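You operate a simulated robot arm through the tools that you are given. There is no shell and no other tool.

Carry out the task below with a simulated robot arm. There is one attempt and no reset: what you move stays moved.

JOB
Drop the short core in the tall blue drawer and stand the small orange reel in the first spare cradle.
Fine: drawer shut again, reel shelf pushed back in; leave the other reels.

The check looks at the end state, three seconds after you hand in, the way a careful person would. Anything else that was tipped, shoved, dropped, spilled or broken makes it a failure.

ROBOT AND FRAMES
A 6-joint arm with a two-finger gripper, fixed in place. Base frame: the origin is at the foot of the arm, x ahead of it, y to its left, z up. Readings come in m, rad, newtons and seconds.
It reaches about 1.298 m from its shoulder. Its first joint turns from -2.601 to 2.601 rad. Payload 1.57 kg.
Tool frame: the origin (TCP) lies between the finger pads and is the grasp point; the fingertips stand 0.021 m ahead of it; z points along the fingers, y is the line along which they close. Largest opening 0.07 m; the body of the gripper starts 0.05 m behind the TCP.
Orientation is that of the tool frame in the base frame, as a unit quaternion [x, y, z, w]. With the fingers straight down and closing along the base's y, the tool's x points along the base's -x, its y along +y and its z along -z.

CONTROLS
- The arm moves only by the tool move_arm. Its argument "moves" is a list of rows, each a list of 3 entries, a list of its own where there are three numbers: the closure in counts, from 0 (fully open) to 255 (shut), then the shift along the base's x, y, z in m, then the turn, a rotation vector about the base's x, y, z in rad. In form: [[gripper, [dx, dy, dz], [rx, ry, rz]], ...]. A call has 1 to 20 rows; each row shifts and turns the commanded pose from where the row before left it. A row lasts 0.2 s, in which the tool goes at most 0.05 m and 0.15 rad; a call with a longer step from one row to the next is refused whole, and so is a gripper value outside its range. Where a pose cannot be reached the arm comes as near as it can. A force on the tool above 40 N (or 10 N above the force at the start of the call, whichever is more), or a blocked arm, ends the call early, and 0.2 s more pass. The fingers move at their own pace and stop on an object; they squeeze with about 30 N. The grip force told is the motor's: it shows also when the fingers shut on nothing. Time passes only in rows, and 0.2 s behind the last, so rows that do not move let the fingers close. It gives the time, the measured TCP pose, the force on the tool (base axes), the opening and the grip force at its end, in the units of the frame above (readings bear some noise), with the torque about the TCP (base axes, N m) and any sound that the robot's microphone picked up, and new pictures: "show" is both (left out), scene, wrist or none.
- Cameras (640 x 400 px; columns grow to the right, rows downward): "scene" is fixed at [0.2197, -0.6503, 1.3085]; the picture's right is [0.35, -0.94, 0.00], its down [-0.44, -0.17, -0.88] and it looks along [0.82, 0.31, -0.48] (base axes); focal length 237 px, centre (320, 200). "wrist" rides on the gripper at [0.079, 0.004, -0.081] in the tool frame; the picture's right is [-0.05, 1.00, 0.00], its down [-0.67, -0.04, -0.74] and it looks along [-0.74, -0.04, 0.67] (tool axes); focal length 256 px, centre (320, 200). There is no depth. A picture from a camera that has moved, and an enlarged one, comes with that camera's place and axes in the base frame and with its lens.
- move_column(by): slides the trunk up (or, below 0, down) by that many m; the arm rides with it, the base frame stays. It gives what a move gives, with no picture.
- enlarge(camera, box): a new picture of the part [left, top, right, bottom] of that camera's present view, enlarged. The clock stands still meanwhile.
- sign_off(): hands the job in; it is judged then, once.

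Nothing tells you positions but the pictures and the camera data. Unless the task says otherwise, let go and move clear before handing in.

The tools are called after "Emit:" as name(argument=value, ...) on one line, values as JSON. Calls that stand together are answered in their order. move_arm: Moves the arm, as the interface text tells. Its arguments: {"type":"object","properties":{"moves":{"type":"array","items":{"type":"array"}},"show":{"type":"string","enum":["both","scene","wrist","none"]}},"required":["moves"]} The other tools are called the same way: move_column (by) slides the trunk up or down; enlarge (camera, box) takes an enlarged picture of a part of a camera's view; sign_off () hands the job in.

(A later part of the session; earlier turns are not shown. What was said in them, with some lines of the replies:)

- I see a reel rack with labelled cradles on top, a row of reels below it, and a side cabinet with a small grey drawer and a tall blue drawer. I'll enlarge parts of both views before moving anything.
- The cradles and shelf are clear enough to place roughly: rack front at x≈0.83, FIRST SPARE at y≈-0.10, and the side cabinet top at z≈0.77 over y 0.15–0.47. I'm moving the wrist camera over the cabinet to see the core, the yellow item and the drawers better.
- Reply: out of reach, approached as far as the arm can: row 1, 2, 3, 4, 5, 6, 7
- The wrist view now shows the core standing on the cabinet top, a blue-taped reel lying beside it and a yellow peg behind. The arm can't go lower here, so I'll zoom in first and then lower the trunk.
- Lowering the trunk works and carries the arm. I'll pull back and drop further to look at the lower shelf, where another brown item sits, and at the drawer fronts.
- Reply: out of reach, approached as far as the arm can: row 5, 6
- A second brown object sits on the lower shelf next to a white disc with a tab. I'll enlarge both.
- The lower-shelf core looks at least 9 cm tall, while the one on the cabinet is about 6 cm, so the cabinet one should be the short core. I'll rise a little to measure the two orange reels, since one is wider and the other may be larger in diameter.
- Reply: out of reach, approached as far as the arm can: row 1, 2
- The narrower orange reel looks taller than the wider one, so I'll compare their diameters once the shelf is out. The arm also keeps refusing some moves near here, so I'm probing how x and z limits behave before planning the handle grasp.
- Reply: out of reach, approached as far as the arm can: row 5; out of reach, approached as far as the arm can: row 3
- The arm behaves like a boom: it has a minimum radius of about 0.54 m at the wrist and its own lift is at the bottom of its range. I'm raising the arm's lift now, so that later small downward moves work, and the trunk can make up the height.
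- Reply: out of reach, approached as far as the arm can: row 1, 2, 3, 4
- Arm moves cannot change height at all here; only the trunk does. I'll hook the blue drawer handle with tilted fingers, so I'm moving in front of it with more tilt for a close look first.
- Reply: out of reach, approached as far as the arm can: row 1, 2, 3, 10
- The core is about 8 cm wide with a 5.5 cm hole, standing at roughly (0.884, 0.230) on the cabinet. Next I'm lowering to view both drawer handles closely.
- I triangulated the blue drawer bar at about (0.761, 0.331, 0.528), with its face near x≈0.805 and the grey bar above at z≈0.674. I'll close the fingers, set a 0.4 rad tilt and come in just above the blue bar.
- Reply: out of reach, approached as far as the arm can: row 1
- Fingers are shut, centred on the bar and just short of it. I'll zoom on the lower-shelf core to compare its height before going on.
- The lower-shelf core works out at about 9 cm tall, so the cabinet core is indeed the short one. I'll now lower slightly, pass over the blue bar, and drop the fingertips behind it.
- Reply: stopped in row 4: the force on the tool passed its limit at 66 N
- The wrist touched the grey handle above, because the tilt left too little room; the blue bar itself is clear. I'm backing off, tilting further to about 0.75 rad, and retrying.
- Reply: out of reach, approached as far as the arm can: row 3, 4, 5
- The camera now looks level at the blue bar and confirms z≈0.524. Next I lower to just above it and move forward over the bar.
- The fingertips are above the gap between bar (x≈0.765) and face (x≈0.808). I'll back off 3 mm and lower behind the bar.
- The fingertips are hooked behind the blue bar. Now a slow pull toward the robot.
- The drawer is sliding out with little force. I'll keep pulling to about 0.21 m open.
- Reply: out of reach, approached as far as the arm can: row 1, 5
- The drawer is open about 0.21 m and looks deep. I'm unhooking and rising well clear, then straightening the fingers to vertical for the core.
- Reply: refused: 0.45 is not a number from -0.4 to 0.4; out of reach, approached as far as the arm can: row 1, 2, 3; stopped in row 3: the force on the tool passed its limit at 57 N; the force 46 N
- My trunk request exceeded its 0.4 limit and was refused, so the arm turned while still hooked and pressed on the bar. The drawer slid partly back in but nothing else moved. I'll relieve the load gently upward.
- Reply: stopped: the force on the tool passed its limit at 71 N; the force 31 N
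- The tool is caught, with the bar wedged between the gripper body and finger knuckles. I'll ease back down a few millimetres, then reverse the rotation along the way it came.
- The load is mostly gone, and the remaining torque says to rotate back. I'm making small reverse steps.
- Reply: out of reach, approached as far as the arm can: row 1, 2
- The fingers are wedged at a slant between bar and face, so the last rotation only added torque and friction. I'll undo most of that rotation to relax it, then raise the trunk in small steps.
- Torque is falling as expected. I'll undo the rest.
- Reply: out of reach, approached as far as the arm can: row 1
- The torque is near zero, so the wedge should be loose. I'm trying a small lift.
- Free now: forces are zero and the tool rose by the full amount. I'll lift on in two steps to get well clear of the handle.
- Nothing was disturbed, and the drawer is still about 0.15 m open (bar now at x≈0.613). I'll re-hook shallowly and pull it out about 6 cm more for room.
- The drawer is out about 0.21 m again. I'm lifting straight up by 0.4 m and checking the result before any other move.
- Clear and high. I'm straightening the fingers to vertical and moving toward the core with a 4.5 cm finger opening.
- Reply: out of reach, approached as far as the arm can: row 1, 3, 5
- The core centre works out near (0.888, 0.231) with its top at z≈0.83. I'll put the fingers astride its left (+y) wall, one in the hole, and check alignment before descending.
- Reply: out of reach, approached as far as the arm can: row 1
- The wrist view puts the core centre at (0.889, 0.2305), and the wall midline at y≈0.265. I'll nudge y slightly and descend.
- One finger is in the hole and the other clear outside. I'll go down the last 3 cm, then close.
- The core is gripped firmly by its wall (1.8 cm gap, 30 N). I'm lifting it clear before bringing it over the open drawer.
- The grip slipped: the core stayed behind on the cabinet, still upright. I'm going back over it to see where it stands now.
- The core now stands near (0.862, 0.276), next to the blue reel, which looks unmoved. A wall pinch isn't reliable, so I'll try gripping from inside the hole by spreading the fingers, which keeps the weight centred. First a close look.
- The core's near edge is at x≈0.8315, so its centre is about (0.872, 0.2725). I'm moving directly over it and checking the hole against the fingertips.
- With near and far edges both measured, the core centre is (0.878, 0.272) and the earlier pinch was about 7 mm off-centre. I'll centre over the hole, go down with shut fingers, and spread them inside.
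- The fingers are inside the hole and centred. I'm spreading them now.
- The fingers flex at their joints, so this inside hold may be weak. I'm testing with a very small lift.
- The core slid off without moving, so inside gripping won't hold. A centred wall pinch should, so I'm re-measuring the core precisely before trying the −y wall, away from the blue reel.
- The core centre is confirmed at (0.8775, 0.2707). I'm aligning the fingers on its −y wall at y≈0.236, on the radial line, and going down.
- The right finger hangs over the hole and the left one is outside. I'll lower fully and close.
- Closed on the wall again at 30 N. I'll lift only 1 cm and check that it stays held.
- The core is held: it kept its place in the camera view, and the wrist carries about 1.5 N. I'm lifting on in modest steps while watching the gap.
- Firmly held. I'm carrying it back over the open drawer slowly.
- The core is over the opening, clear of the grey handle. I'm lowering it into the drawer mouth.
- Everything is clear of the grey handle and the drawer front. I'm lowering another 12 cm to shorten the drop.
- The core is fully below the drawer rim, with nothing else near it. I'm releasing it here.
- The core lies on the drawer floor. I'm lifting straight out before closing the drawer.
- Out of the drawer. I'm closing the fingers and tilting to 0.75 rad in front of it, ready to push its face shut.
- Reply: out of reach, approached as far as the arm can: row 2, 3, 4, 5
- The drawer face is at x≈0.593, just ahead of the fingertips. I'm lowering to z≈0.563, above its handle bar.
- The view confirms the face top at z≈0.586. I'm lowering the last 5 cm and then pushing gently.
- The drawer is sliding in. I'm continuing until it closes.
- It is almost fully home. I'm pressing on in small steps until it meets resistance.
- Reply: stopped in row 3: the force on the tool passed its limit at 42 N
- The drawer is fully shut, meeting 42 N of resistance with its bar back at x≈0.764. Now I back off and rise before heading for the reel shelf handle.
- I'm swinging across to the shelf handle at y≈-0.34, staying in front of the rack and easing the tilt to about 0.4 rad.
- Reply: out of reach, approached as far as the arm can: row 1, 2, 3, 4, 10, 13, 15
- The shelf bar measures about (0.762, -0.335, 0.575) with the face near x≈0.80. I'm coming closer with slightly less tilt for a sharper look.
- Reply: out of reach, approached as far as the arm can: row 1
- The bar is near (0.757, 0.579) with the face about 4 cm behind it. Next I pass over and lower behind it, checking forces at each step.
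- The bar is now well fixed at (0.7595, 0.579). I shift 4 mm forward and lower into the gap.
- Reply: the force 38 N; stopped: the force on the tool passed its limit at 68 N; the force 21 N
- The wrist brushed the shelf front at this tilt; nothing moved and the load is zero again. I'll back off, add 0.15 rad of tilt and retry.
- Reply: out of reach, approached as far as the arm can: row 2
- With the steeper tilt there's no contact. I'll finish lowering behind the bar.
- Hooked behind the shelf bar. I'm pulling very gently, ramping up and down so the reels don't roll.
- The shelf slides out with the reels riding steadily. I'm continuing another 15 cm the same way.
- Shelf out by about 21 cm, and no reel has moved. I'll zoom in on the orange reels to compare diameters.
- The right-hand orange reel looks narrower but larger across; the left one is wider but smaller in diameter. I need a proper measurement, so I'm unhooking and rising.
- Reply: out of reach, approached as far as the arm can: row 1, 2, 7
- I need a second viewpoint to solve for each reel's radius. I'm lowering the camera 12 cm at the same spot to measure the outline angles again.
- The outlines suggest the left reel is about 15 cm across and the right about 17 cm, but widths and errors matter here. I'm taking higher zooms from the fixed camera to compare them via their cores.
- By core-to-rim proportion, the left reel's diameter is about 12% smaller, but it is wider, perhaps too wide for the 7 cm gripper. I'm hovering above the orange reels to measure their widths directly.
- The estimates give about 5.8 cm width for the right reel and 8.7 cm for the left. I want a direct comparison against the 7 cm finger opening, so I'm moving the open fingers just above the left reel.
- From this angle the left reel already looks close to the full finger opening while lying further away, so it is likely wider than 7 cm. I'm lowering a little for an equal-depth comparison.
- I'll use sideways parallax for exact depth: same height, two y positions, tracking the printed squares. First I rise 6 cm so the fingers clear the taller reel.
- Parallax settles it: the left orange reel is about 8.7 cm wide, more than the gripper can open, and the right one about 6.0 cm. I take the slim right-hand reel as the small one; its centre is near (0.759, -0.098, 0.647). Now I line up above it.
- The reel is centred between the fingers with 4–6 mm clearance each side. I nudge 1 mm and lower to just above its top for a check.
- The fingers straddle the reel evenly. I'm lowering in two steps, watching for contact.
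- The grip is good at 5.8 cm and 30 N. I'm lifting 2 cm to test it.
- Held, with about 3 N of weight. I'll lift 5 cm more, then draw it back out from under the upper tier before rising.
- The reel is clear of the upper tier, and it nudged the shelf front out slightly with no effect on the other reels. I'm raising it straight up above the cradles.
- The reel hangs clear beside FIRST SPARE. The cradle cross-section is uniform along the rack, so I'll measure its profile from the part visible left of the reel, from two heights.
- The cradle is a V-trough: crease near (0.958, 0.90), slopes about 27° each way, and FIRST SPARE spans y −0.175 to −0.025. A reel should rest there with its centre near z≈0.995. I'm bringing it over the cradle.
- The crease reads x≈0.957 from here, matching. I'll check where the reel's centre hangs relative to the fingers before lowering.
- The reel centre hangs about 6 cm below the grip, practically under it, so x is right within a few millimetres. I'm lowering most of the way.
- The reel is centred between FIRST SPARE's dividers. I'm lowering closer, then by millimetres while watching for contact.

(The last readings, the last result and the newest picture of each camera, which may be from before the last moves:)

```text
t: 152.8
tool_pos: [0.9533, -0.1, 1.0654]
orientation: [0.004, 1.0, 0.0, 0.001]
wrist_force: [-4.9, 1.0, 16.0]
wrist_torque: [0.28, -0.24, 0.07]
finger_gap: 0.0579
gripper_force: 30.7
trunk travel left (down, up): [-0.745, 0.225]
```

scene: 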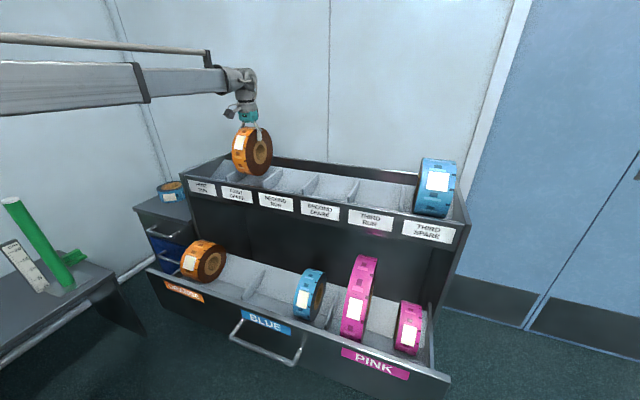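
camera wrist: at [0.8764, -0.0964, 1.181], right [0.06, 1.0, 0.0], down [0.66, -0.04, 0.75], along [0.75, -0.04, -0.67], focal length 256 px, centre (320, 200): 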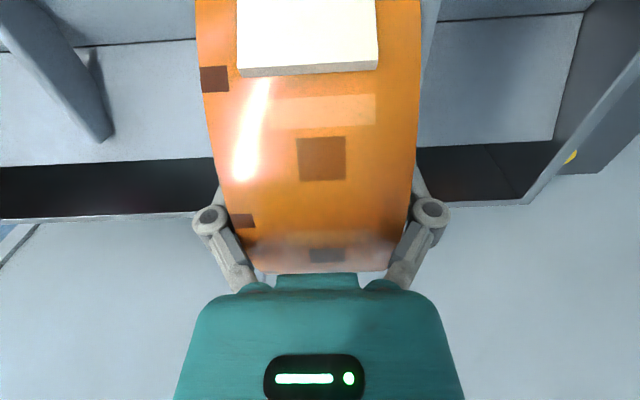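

Contact with both slopes at z≈1.066, so the reel is seated. I ease up 3 mm to remove the extra push and look.

Emit:
move_column(by=0.004)

Emit:
move_arm(moves=[[255, [-0.001, 0, 0], [0, 0, 0]]], show="both")

Emit:
enlarge(camera="scene", box=[170, 100, 330, 220])

```text
t: 153.4
tool_pos: [0.9566, -0.1008, 1.0677]
orientation: [0.003, 1.0, -0.001, 0.002]
wrist_force: [-0.4, -0.2, -1.2]
wrist_torque: [0.08, -0.08, -0.03]
finger_gap: 0.0577
gripper_force: 29.8
trunk travel left (down, up): [-0.749, 0.221]
```

```text
t: 153.8
tool_pos: [0.9544, -0.1016, 1.0675]
orientation: [0.003, 1.0, 0.0, 0.002]
wrist_force: [-0.3, -0.1, -3.5]
wrist_torque: [-0.01, 0.03, -0.01]
finger_gap: 0.058
gripper_force: 30.6
trunk travel left (down, up): [-0.749, 0.221]
camera wrist: at [0.8755, -0.0961, 1.1469], right [0.06, 1.0, 0.0], down [0.66, -0.04, 0.75], along [0.75, -0.04, -0.66], focal length 256 px, centre (320, 200)
```

scene: 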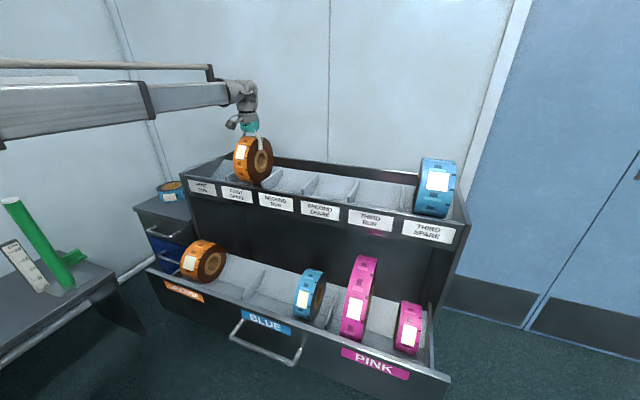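
wrist: 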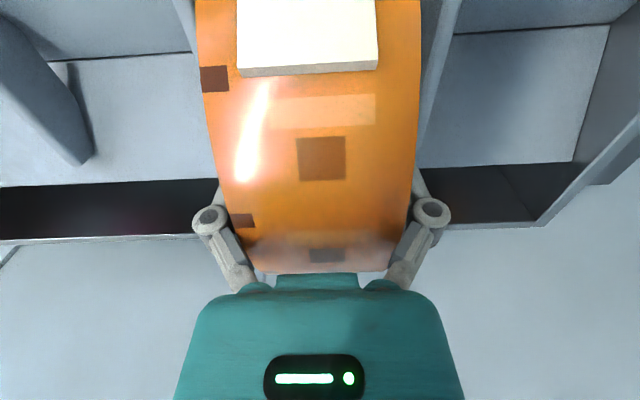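

```text
3.33 times, centred on (250, 160) of scene
camera zoom: at [0.2197, -0.6503, 1.3085], right [0.35, -0.94, 0.0], down [-0.44, -0.17, -0.88], along [0.82, 0.31, -0.48], focal length 791 px, centre (553, 333)
```

zoom: 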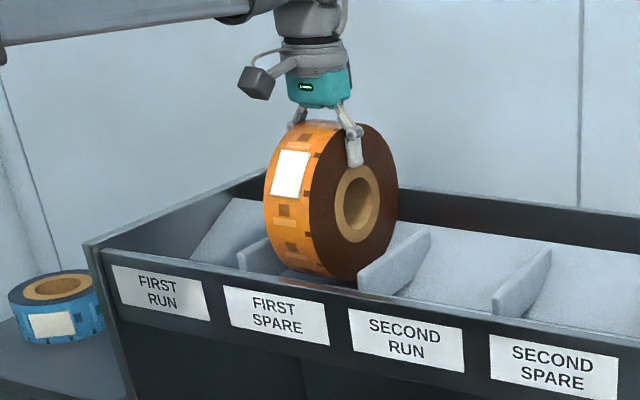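

Hanging just off the slopes now. I go down 2–3 mm so it rests lightly, then open slowly.

Emit:
move_column(by=-0.003)

Emit:
move_arm(moves=[[60, [0, 0, 0], [0, 0, 0]], [30, [0, 0, 0], [0, 0, 0]], [15, [0, 0, 0], [0, 0, 0]], [15, [0, 0, 0], [0, 0, 0]]], show="both")

Emit:
enlarge(camera="scene", box=[170, 100, 330, 220])

```text
t: 154.3
tool_pos: [0.9525, -0.1016, 1.0659]
orientation: [0.004, 1.0, 0.0, 0.0]
wrist_force: [-2.0, 0.1, 8.0]
wrist_torque: [0.29, -0.22, 0.08]
finger_gap: 0.0578
gripper_force: 30.1
trunk travel left (down, up): [-0.746, 0.224]
```

```text
t: 155.3
tool_pos: [0.9538, -0.1016, 1.0642]
orientation: [0.003, 1.0, 0.0, 0.002]
wrist_force: [0.3, 0.0, 0.0]
wrist_torque: [-0.01, 0.0, 0.0]
finger_gap: 0.0656
gripper_force: 0.0
trunk travel left (down, up): [-0.746, 0.224]
camera wrist: at [0.8752, -0.0961, 1.1442], right [0.06, 1.0, 0.0], down [0.66, -0.04, 0.75], along [0.75, -0.04, -0.66], focal length 256 px, centre (320, 200)
```

scene: 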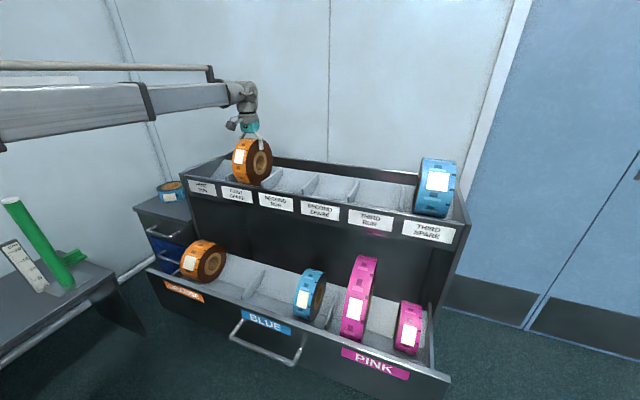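
wrist: 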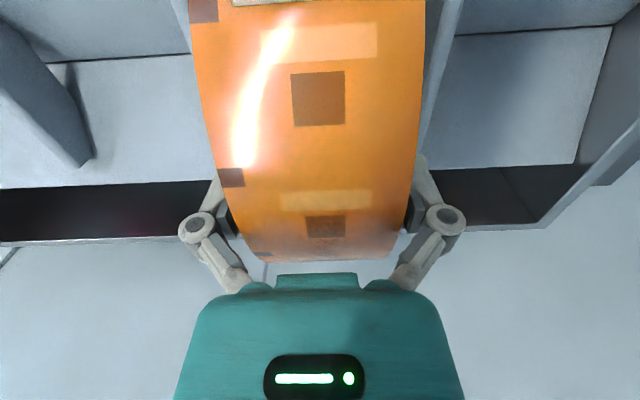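

```text
3.33 times, centred on (250, 160) of scene
camera zoom: at [0.2197, -0.6503, 1.3085], right [0.35, -0.94, 0.0], down [-0.44, -0.17, -0.88], along [0.82, 0.31, -0.48], focal length 791 px, centre (553, 333)
```

zoom: 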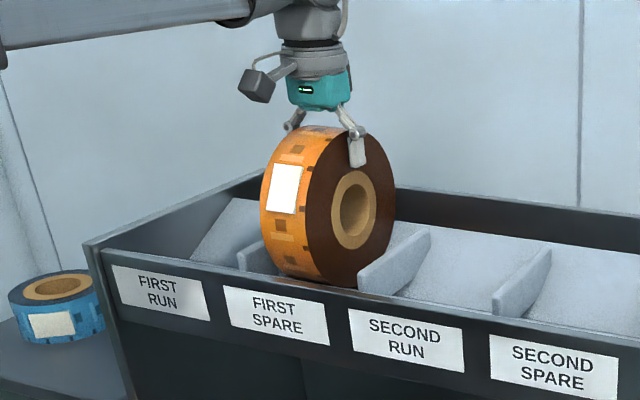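

Released: it rolled a few millimetres into the bottom of the V and stands upright in FIRST SPARE. I open fully and rise straight up.

Emit:
move_arm(moves=[[0, [0, 0, 0], [0, 0, 0]], [0, [0, 0, 0], [0, 0, 0]]], show="wrist")

Emit:
move_column(by=0.02)

```text
t: 155.9
tool_pos: [0.9536, -0.1013, 1.0642]
orientation: [0.003, 1.0, 0.0, 0.002]
wrist_force: [0.0, -0.1, 0.2]
wrist_torque: [0.0, -0.02, -0.02]
finger_gap: 0.0696
gripper_force: 0.0
trunk travel left (down, up): [-0.746, 0.224]
camera wrist: at [0.8751, -0.0961, 1.1443], right [0.06, 1.0, 0.0], down [0.66, -0.04, 0.75], along [0.75, -0.04, -0.66], focal length 256 px, centre (320, 200)
```

wrist: 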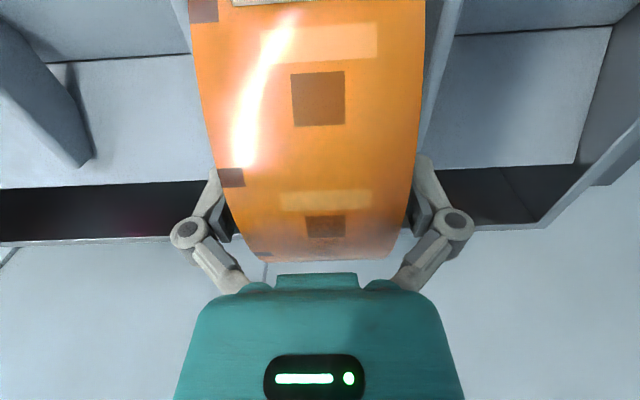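

```text
t: 156.6
tool_pos: [0.954, -0.101, 1.0826]
orientation: [0.003, 1.0, 0.0, 0.002]
wrist_force: [0.3, -0.2, -0.3]
wrist_torque: [0.01, 0.0, 0.0]
finger_gap: 0.0701
gripper_force: 0.0
trunk travel left (down, up): [-0.766, 0.204]
```

No drag on the reel. Continuing up until the fingers are clear of it.

Emit:
move_column(by=0.15)

Emit:
move_arm(moves=[[0, [0, 0, 0], [0, 0, 0]]], show="both")

Emit:
enlarge(camera="scene", box=[170, 110, 330, 210])

Emit:
enlarge(camera="scene", box=[130, 220, 450, 400])

```text
t: 158.3
tool_pos: [0.9554, -0.1, 1.2339]
orientation: [0.003, 1.0, 0.0, 0.002]
wrist_force: [0.7, 0.2, 0.2]
wrist_torque: [-0.01, -0.04, 0.01]
finger_gap: 0.0699
gripper_force: 0.0
trunk travel left (down, up): [-0.916, 0.054]
```

```text
t: 158.7
tool_pos: [0.9547, -0.1006, 1.2346]
orientation: [0.004, 1.0, 0.0, 0.002]
wrist_force: [0.2, -0.1, 0.1]
wrist_torque: [0.0, 0.01, -0.01]
finger_gap: 0.07
gripper_force: 0.0
trunk travel left (down, up): [-0.916, 0.054]
camera wrist: at [0.8752, -0.0961, 1.3142], right [0.06, 1.0, 0.0], down [0.66, -0.04, 0.75], along [0.75, -0.04, -0.66], focal length 256 px, centre (320, 200)
```

scene: 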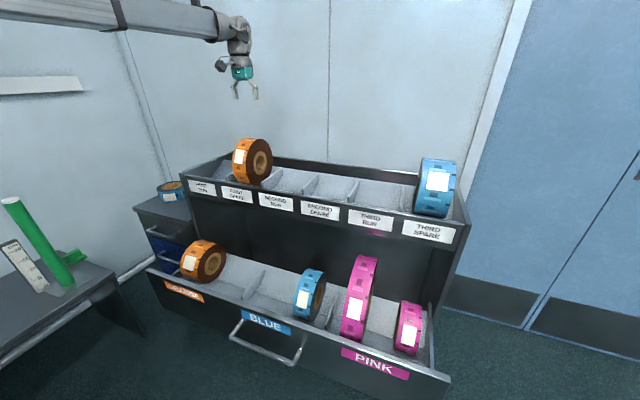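
wrist: 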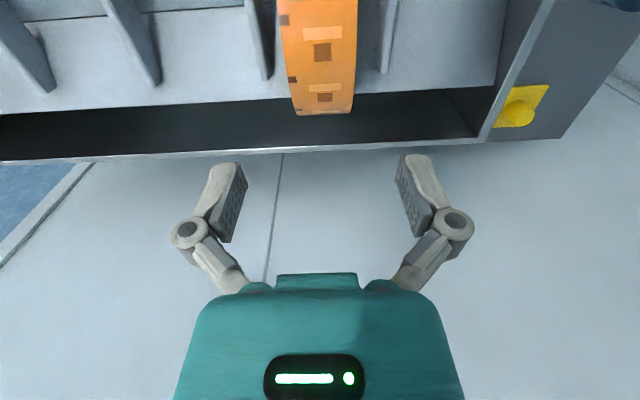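

```text
4.00 times, centred on (250, 160) of scene
camera zoom: at [0.2197, -0.6503, 1.3085], right [0.35, -0.94, 0.0], down [-0.44, -0.17, -0.88], along [0.82, 0.31, -0.48], focal length 949 px, centre (600, 360)
```

zoom: 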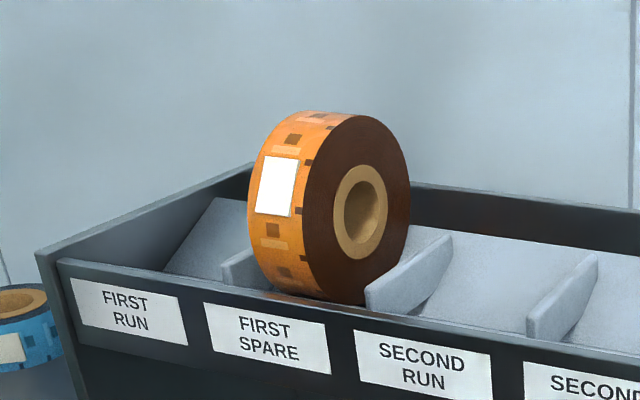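

```text
2.00 times, centred on (290, 310) of scene
camera zoom: at [0.2197, -0.6503, 1.3085], right [0.35, -0.94, 0.0], down [-0.44, -0.17, -0.88], along [0.82, 0.31, -0.48], focal length 474 px, centre (380, -20)
```

zoom: 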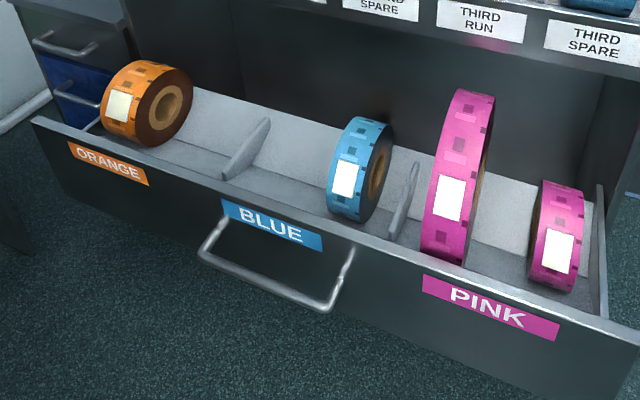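

The reel stands in FIRST SPARE and the other reels are untouched. With the left orange reel now unobstructed, I'll double-check its diameter against the one I moved.

Emit:
enlarge(camera="scene", box=[170, 230, 250, 290])

Emit:
enlarge(camera="scene", box=[210, 130, 290, 190])

```text
6.67 times, centred on (210, 260) of scene
camera zoom: at [0.2197, -0.6503, 1.3085], right [0.35, -0.94, 0.0], down [-0.44, -0.17, -0.88], along [0.82, 0.31, -0.48], focal length 1581 px, centre (1053, -200)
```

zoom: 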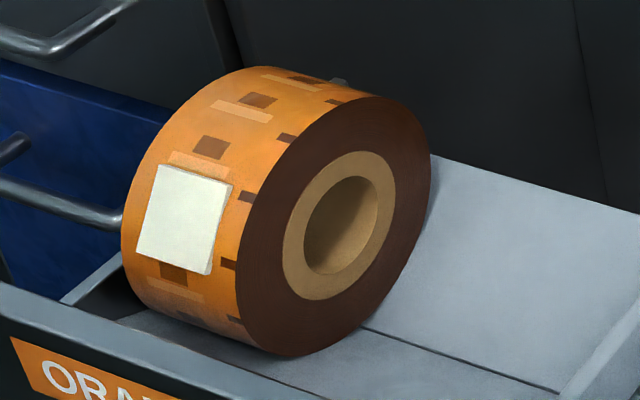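

```text
6.67 times, centred on (250, 160) of scene
camera zoom: at [0.2197, -0.6503, 1.3085], right [0.35, -0.94, 0.0], down [-0.44, -0.17, -0.88], along [0.82, 0.31, -0.48], focal length 1581 px, centre (787, 467)
```

zoom: 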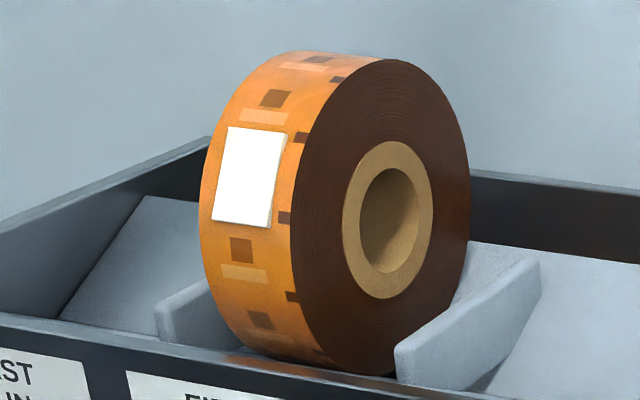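

By proportion the reel I moved is about 16 cm across by 5.8 cm wide, and the one left is about 14 cm by 8.5 cm. Only the slim one fits this gripper, so I'm keeping it as the small one. Now I retreat to the front of the shelf to push it in.

Emit:
move_arm(moves=[[150, [-0.04, 0, 0], [0, 0, 0]], [200, [-0.04, -0.02, 0], [0, 0, 0]], [255, [-0.04, -0.026, 0], [0, 0, 0]], [255, [-0.04, -0.026, 0], [0, 0, 0]], [255, [-0.04, -0.028, 0], [0, 0, 0]], [255, [-0.04, -0.028, 0], [0, 0, 0]], [255, [-0.04, -0.028, 0], [0, -0.15, 0]], [255, [-0.04, -0.028, 0], [0, -0.15, 0]], [255, [-0.04, -0.028, 0], [0, -0.15, 0]], [255, [-0.03, -0.028, 0], [0, 0, 0]], [255, [-0.03, 0, 0], [0, 0, 0]], [255, [0, 0, 0], [0, 0, 0]]], show="scene")

```text
t: 161.3
tool_pos: [0.5377, -0.3425, 1.2531]
orientation: [0.003, 0.974, 0.002, 0.225]
wrist_force: [-0.3, 0.2, -0.6]
wrist_torque: [0.01, -0.01, 0.0]
finger_gap: 0.0001
gripper_force: 28.4
out of reach, approached as far as the arm can: row 2, 7, 8, 9
trunk travel left (down, up): [-0.916, 0.054]
```

scene: 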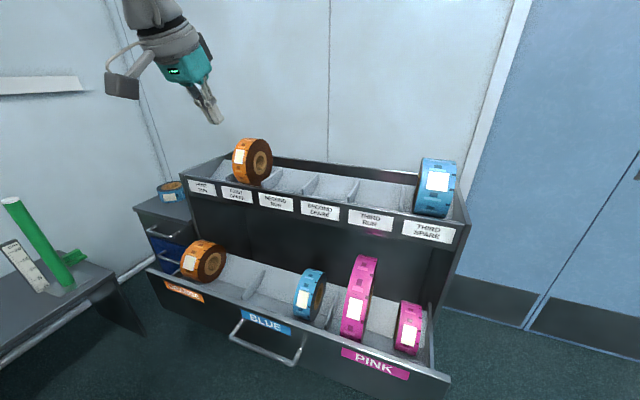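

The shelf face is near x≈0.57, just ahead of the fingertips. I back off a bit and lower in two steps to handle-label height.

Emit:
move_arm(moves=[[255, [-0.012, 0, 0], [0, 0, 0]]], show="none")

Emit:
move_column(by=-0.4)

Emit:
move_arm(moves=[[255, [0, 0, 0], [0, 0, 0]]], show="wrist")

```text
t: 161.7
tool_pos: [0.5242, -0.3408, 1.2532]
orientation: [0.004, 0.974, 0.0, 0.225]
wrist_force: [-1.3, -1.2, 1.0]
wrist_torque: [-0.03, -0.01, 0.0]
finger_gap: 0.0
gripper_force: 28.3
trunk travel left (down, up): [-0.916, 0.054]
```

```text
t: 165.5
tool_pos: [0.5257, -0.3417, 0.8532]
orientation: [0.004, 0.974, 0.001, 0.225]
wrist_force: [0.3, 0.1, -0.4]
wrist_torque: [0.0, 0.0, 0.05]
finger_gap: 0.0002
gripper_force: 27.6
trunk travel left (down, up): [-0.516, 0.454]
```

```text
t: 165.9
tool_pos: [0.524, -0.3409, 0.8534]
orientation: [0.002, 0.974, 0.002, 0.225]
wrist_force: [0.3, 0.1, 0.0]
wrist_torque: [0.02, 0.02, -0.01]
finger_gap: 0.0
gripper_force: 28.8
trunk travel left (down, up): [-0.516, 0.454]
camera wrist: at [0.4187, -0.3366, 0.8905], right [0.05, 1.0, 0.03], down [0.27, -0.04, 0.96], along [0.96, -0.04, -0.27], focal length 256 px, centre (320, 200)
```

wrist: 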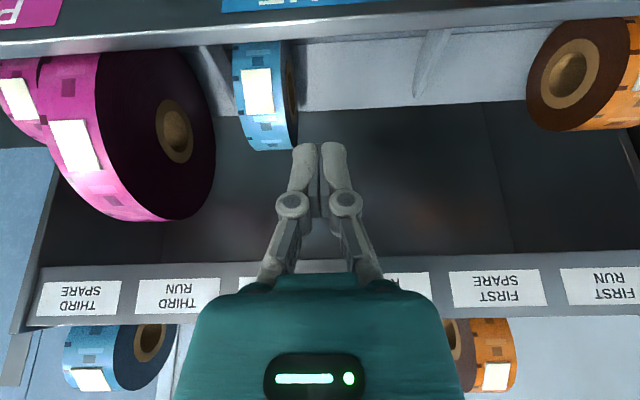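

Emit:
move_column(by=-0.15)

Emit:
move_arm(moves=[[255, [0, 0, 0], [0, 0, 0]]], show="wrist")

```text
t: 167.7
tool_pos: [0.5252, -0.3422, 0.7036]
orientation: [0.003, 0.974, 0.001, 0.225]
wrist_force: [-0.5, -0.1, -0.2]
wrist_torque: [-0.02, -0.02, 0.01]
finger_gap: 0.0001
gripper_force: 28.2
trunk travel left (down, up): [-0.366, 0.604]
```

```text
t: 168.1
tool_pos: [0.5253, -0.3407, 0.7032]
orientation: [0.002, 0.975, 0.001, 0.224]
wrist_force: [0.6, 0.7, 0.1]
wrist_torque: [-0.01, 0.0, 0.0]
finger_gap: 0.0001
gripper_force: 28.8
trunk travel left (down, up): [-0.366, 0.604]
camera wrist: at [0.4186, -0.3366, 0.7405], right [0.05, 1.0, 0.03], down [0.27, -0.04, 0.96], along [0.96, -0.04, -0.27], focal length 256 px, centre (320, 200)
```

wrist: 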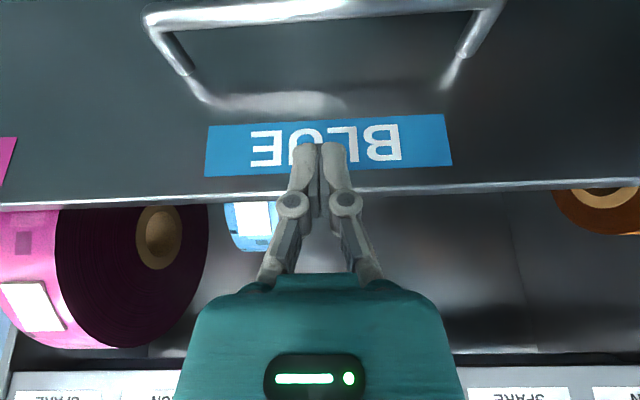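

The bar now sits at x≈0.545 and the face near 0.59. I'm lowering to z≈0.645, above the bar, and starting the push very gently.

Emit:
move_column(by=-0.058)

Emit:
move_arm(moves=[[255, [0.015, 0, 0], [0, 0, 0]], [255, [0.012, 0, 0], [0, 0, 0]], [255, [0.006, 0, 0], [0, 0, 0]], [255, [0.004, 0, 0], [0, 0, 0]], [255, [0.004, 0, 0], [0, 0, 0]], [255, [0.004, 0, 0], [0, 0, 0]], [255, [0.004, 0, 0], [0, 0, 0]], [255, [0.005, 0, 0], [0, 0, 0]], [255, [0.005, 0, 0], [0, 0, 0]], [255, [0.006, 0, 0], [0, 0, 0]], [255, [0.006, 0, 0], [0, 0, 0]], [255, [0.005, 0, 0], [0, 0, 0]], [255, [0.003, 0, 0], [0, 0, 0]]], show="both")

```text
t: 169.1
tool_pos: [0.5245, -0.342, 0.6453]
orientation: [0.003, 0.974, 0.001, 0.225]
wrist_force: [0.3, 0.0, -0.7]
wrist_torque: [0.0, -0.03, 0.02]
finger_gap: 0.0
gripper_force: 29.2
trunk travel left (down, up): [-0.308, 0.662]
```

```text
t: 171.9
tool_pos: [0.6039, -0.3422, 0.645]
orientation: [0.003, 0.974, 0.0, 0.226]
wrist_force: [-1.1, -1.3, -0.5]
wrist_torque: [0.01, 0.02, 0.01]
finger_gap: 0.0002
gripper_force: 28.5
trunk travel left (down, up): [-0.308, 0.662]
camera wrist: at [0.4976, -0.337, 0.6825], right [0.05, 1.0, 0.03], down [0.27, -0.04, 0.96], along [0.96, -0.04, -0.27], focal length 256 px, centre (320, 200)
```

scene: 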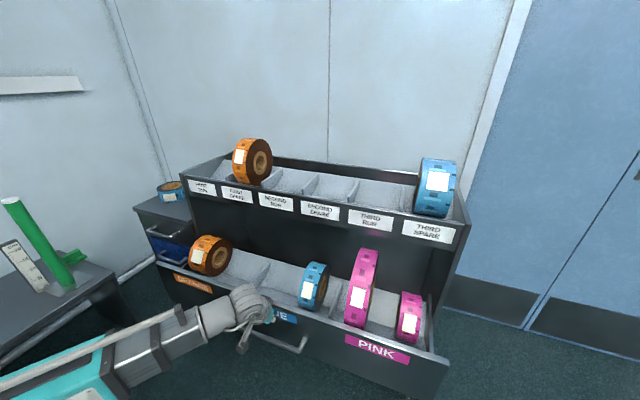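
wrist: 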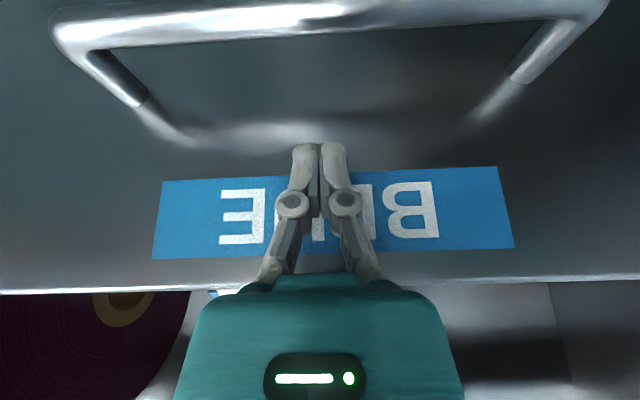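

It's sliding in evenly with the reels steady. I'm continuing at the same gentle pace.

Emit:
move_arm(moves=[[255, [0.004, 0, 0], [0, 0, 0]], [255, [0.006, 0, 0], [0, 0, 0]], [255, [0.008, 0, 0], [0, 0, 0]], [255, [0.009, 0, 0], [0, 0, 0]], [255, [0.009, 0, 0], [0, 0, 0]], [255, [0.009, 0, 0], [0, 0, 0]], [255, [0.009, 0, 0], [0, 0, 0]], [255, [0.009, 0, 0], [0, 0, 0]], [255, [0.009, 0, 0], [0, 0, 0]], [255, [0.009, 0, 0], [0, 0, 0]], [255, [0.009, 0, 0], [0, 0, 0]], [255, [0.009, 0, 0], [0, 0, 0]], [255, [0.009, 0, 0], [0, 0, 0]], [255, [0.008, 0, 0], [0, 0, 0]], [255, [0.007, 0, 0], [0, 0, 0]], [255, [0.006, 0, 0], [0, 0, 0]], [255, [0.005, 0, 0], [0, 0, 0]], [255, [0.004, 0, 0], [0, 0, 0]], [255, [0.003, 0, 0], [0, 0, 0]]], show="both")

```text
t: 175.9
tool_pos: [0.7448, -0.3405, 0.6451]
orientation: [0.003, 0.974, -0.001, 0.225]
wrist_force: [-1.9, -0.6, 0.9]
wrist_torque: [-0.02, 0.03, -0.02]
finger_gap: 0.0
gripper_force: 29.0
trunk travel left (down, up): [-0.308, 0.662]
camera wrist: at [0.6388, -0.337, 0.6825], right [0.05, 1.0, 0.03], down [0.27, -0.04, 0.96], along [0.96, -0.05, -0.27], focal length 256 px, centre (320, 200)
```

scene: 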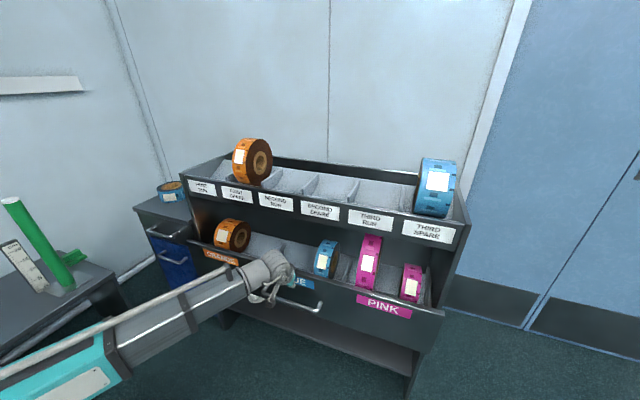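
wrist: 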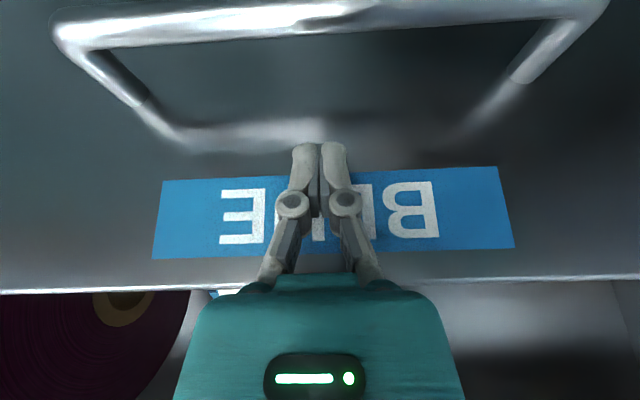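

About 4–5 cm remain. I go on slowly until it meets the stop.

Emit:
move_arm(moves=[[255, [0.004, 0, 0], [0, 0, 0]], [255, [0.005, 0, 0], [0, 0, 0]], [255, [0.006, 0, 0], [0, 0, 0]], [255, [0.006, 0, 0], [0, 0, 0]], [255, [0.005, 0, 0], [0, 0, 0]], [255, [0.004, 0, 0], [0, 0, 0]], [255, [0.003, 0, 0], [0, 0, 0]], [255, [0.003, 0, 0], [0, 0, 0]], [255, [0.002, 0, 0], [0, 0, 0]], [255, [0.002, 0, 0], [0, 0, 0]], [255, [0.002, 0, 0], [0, 0, 0]], [255, [0.002, 0, 0], [0, 0, 0]], [255, [0.002, 0, 0], [0, 0, 0]], [255, [0.002, 0, 0], [0, 0, 0]], [255, [0.002, 0, 0], [0, 0, 0]], [255, [0.002, 0, 0], [0, 0, 0]]], show="both")

```text
t: 178.7
tool_pos: [0.7846, -0.341, 0.6448]
orientation: [0.003, 0.975, 0.001, 0.22]
wrist_force: [-5.9, -0.2, 0.0]
wrist_torque: [0.01, 0.1, 0.03]
finger_gap: 0.0059
gripper_force: 28.7
trunk travel left (down, up): [-0.308, 0.662]
stopped in row 14: the force on the tool passed its limit at 43 N (the readings are from after the stop); the commanded pose is now the measured one
camera wrist: at [0.679, -0.3363, 0.683], right [0.05, 1.0, 0.03], down [0.28, -0.04, 0.96], along [0.96, -0.04, -0.28], focal length 256 px, centre (320, 200)
```

scene: 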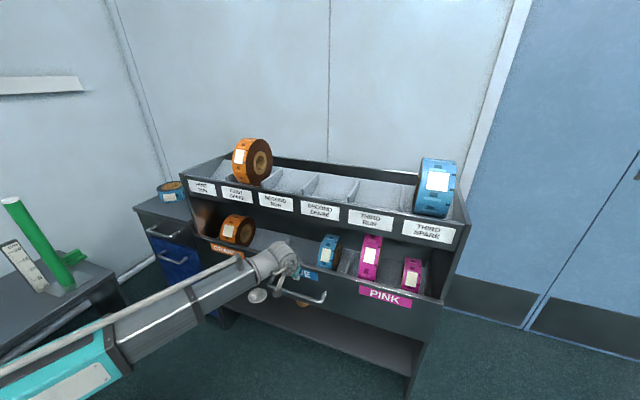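
wrist: 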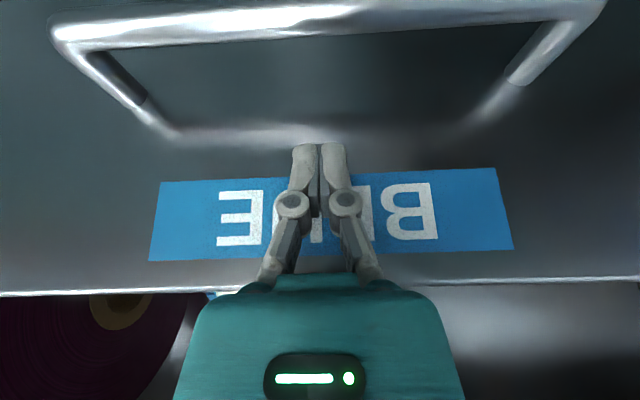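

The shelf has met its stop. I'm backing away, rising clear, and checking the final scene.

Emit:
move_arm(moves=[[255, [-0.02, 0, 0], [0, 0, 0]], [255, [-0.04, 0, 0], [0, 0, 0]], [200, [-0.045, 0, 0], [0, 0, 0]], [150, [-0.045, 0, 0], [0, 0, 0]]], show="none")

Emit:
move_column(by=0.4)

Emit:
move_column(by=0.2)

Emit:
move_arm(moves=[[100, [0, 0.03, 0], [0, 0.15, 0]], [50, [0, 0.04, 0], [0, 0.15, 0]], [0, [0, 0.04, 0], [0, 0.14, 0]], [0, [0, 0.04, 0], [0, 0, 0]], [0, [0, 0, 0], [0, 0, 0]]], show="both")

Emit:
enlarge(camera="scene", box=[120, 130, 312, 310])

Emit:
enlarge(camera="scene", box=[250, 140, 480, 320])

```text
t: 179.7
tool_pos: [0.638, -0.338, 0.6447]
orientation: [0.002, 0.975, 0.001, 0.22]
wrist_force: [0.2, -0.3, -0.3]
wrist_torque: [0.0, 0.03, 0.03]
finger_gap: 0.0289
gripper_force: 0.0
trunk travel left (down, up): [-0.308, 0.662]
```

```text
t: 183.5
tool_pos: [0.6381, -0.3399, 1.0437]
orientation: [0.003, 0.976, 0.001, 0.22]
wrist_force: [0.4, 0.3, 0.8]
wrist_torque: [-0.02, 0.0, 0.02]
finger_gap: 0.0289
gripper_force: 0.2
trunk travel left (down, up): [-0.708, 0.262]
```

```text
t: 185.7
tool_pos: [0.6376, -0.3392, 1.2437]
orientation: [0.002, 0.976, 0.001, 0.219]
wrist_force: [-0.8, -0.2, 0.5]
wrist_torque: [0.0, 0.02, -0.01]
finger_gap: 0.0288
gripper_force: 0.0
trunk travel left (down, up): [-0.908, 0.062]
```

```text
t: 186.9
tool_pos: [0.6338, -0.1852, 1.2263]
orientation: [0.003, 1.0, 0.0, 0.002]
wrist_force: [0.0, -0.1, 0.6]
wrist_torque: [-0.01, -0.04, -0.01]
finger_gap: 0.0702
gripper_force: 0.1
out of reach, approached as far as the arm can: row 1, 2
trunk travel left (down, up): [-0.908, 0.062]
camera wrist: at [0.5552, -0.1804, 1.3063], right [0.06, 1.0, 0.0], down [0.66, -0.04, 0.75], along [0.75, -0.04, -0.67], focal length 256 px, centre (320, 200)
```

scene: 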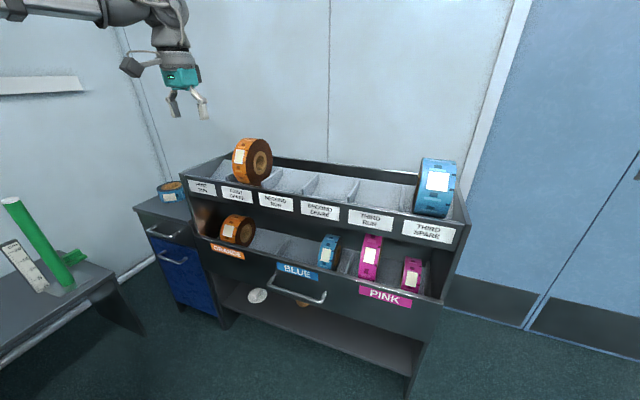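
wrist: 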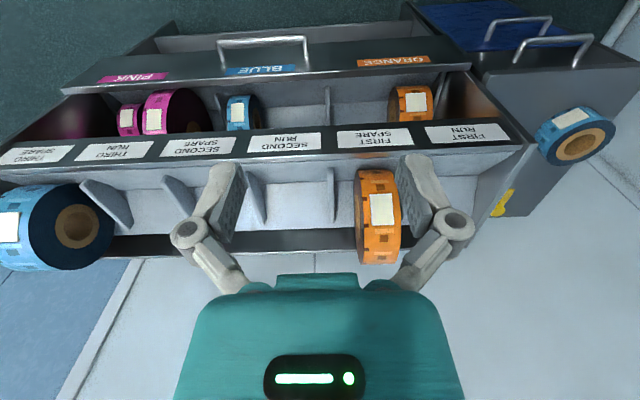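

```text
2.22 times, centred on (216, 220) of scene
camera zoom: at [0.2197, -0.6503, 1.3085], right [0.35, -0.94, 0.0], down [-0.44, -0.17, -0.88], along [0.82, 0.31, -0.48], focal length 527 px, centre (551, 156)
```

zoom: 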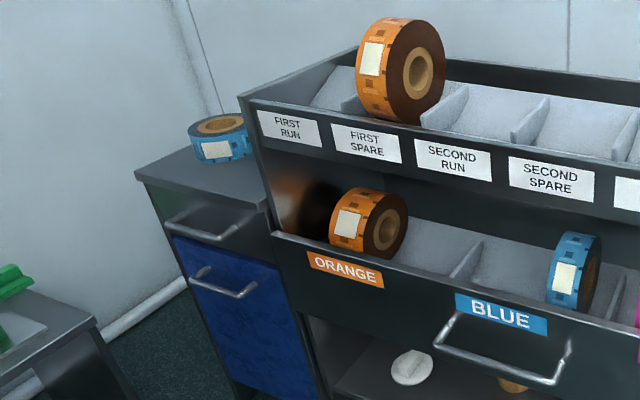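

```text
2.22 times, centred on (365, 230) of scene
camera zoom: at [0.2197, -0.6503, 1.3085], right [0.35, -0.94, 0.0], down [-0.44, -0.17, -0.88], along [0.82, 0.31, -0.48], focal length 527 px, centre (220, 133)
```

zoom: 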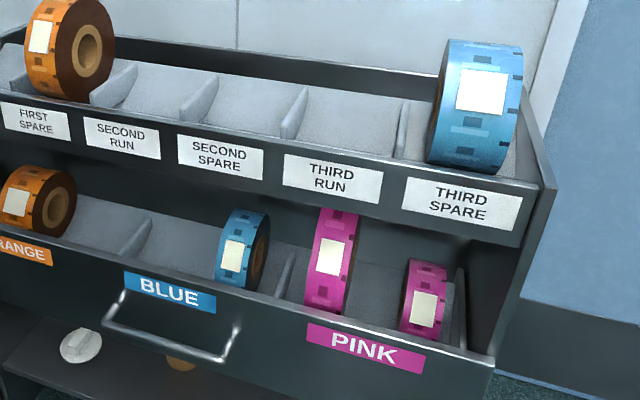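

Final check:
- **Core:** the short core is in the blue drawer, and the drawer is shut.
- **Reel:** the slim orange reel stands in FIRST SPARE.
- **Shelf:** pushed fully back in, with the other reels in place.
- **Arm:** open and clear of everything.

I'm handing in.

Emit:
sign_off()

```text
The job is handed in.
```

The job is handed in. The short core is in the blue drawer with the drawer shut, and an orange reel stands in the FIRST SPARE cradle. The reel shelf is pushed back in. In the last pictures the other reels stood where they started.

- **Which orange reel:** "small" could be read two ways. I moved the slim one, about 16 cm across and 5.8 cm wide. The one left on the shelf is about 14 cm across but roughly 8.5 cm wide, more than the gripper's 7 cm opening. If "small" meant the smaller diameter, I moved the wrong reel.
- **Bumps on the way:**
  - The wrist touched the grey drawer's handle and the shelf front once each.
  - The fingers jammed briefly in the blue drawer's handle after I asked for too large a trunk move.
  - My first grip on the core slipped, and it slid about 4 cm across the cabinet top but stayed upright.
  - The shelf came out a little further than I pulled it when the reel brushed its front.

None of these tipped anything or moved another reel.
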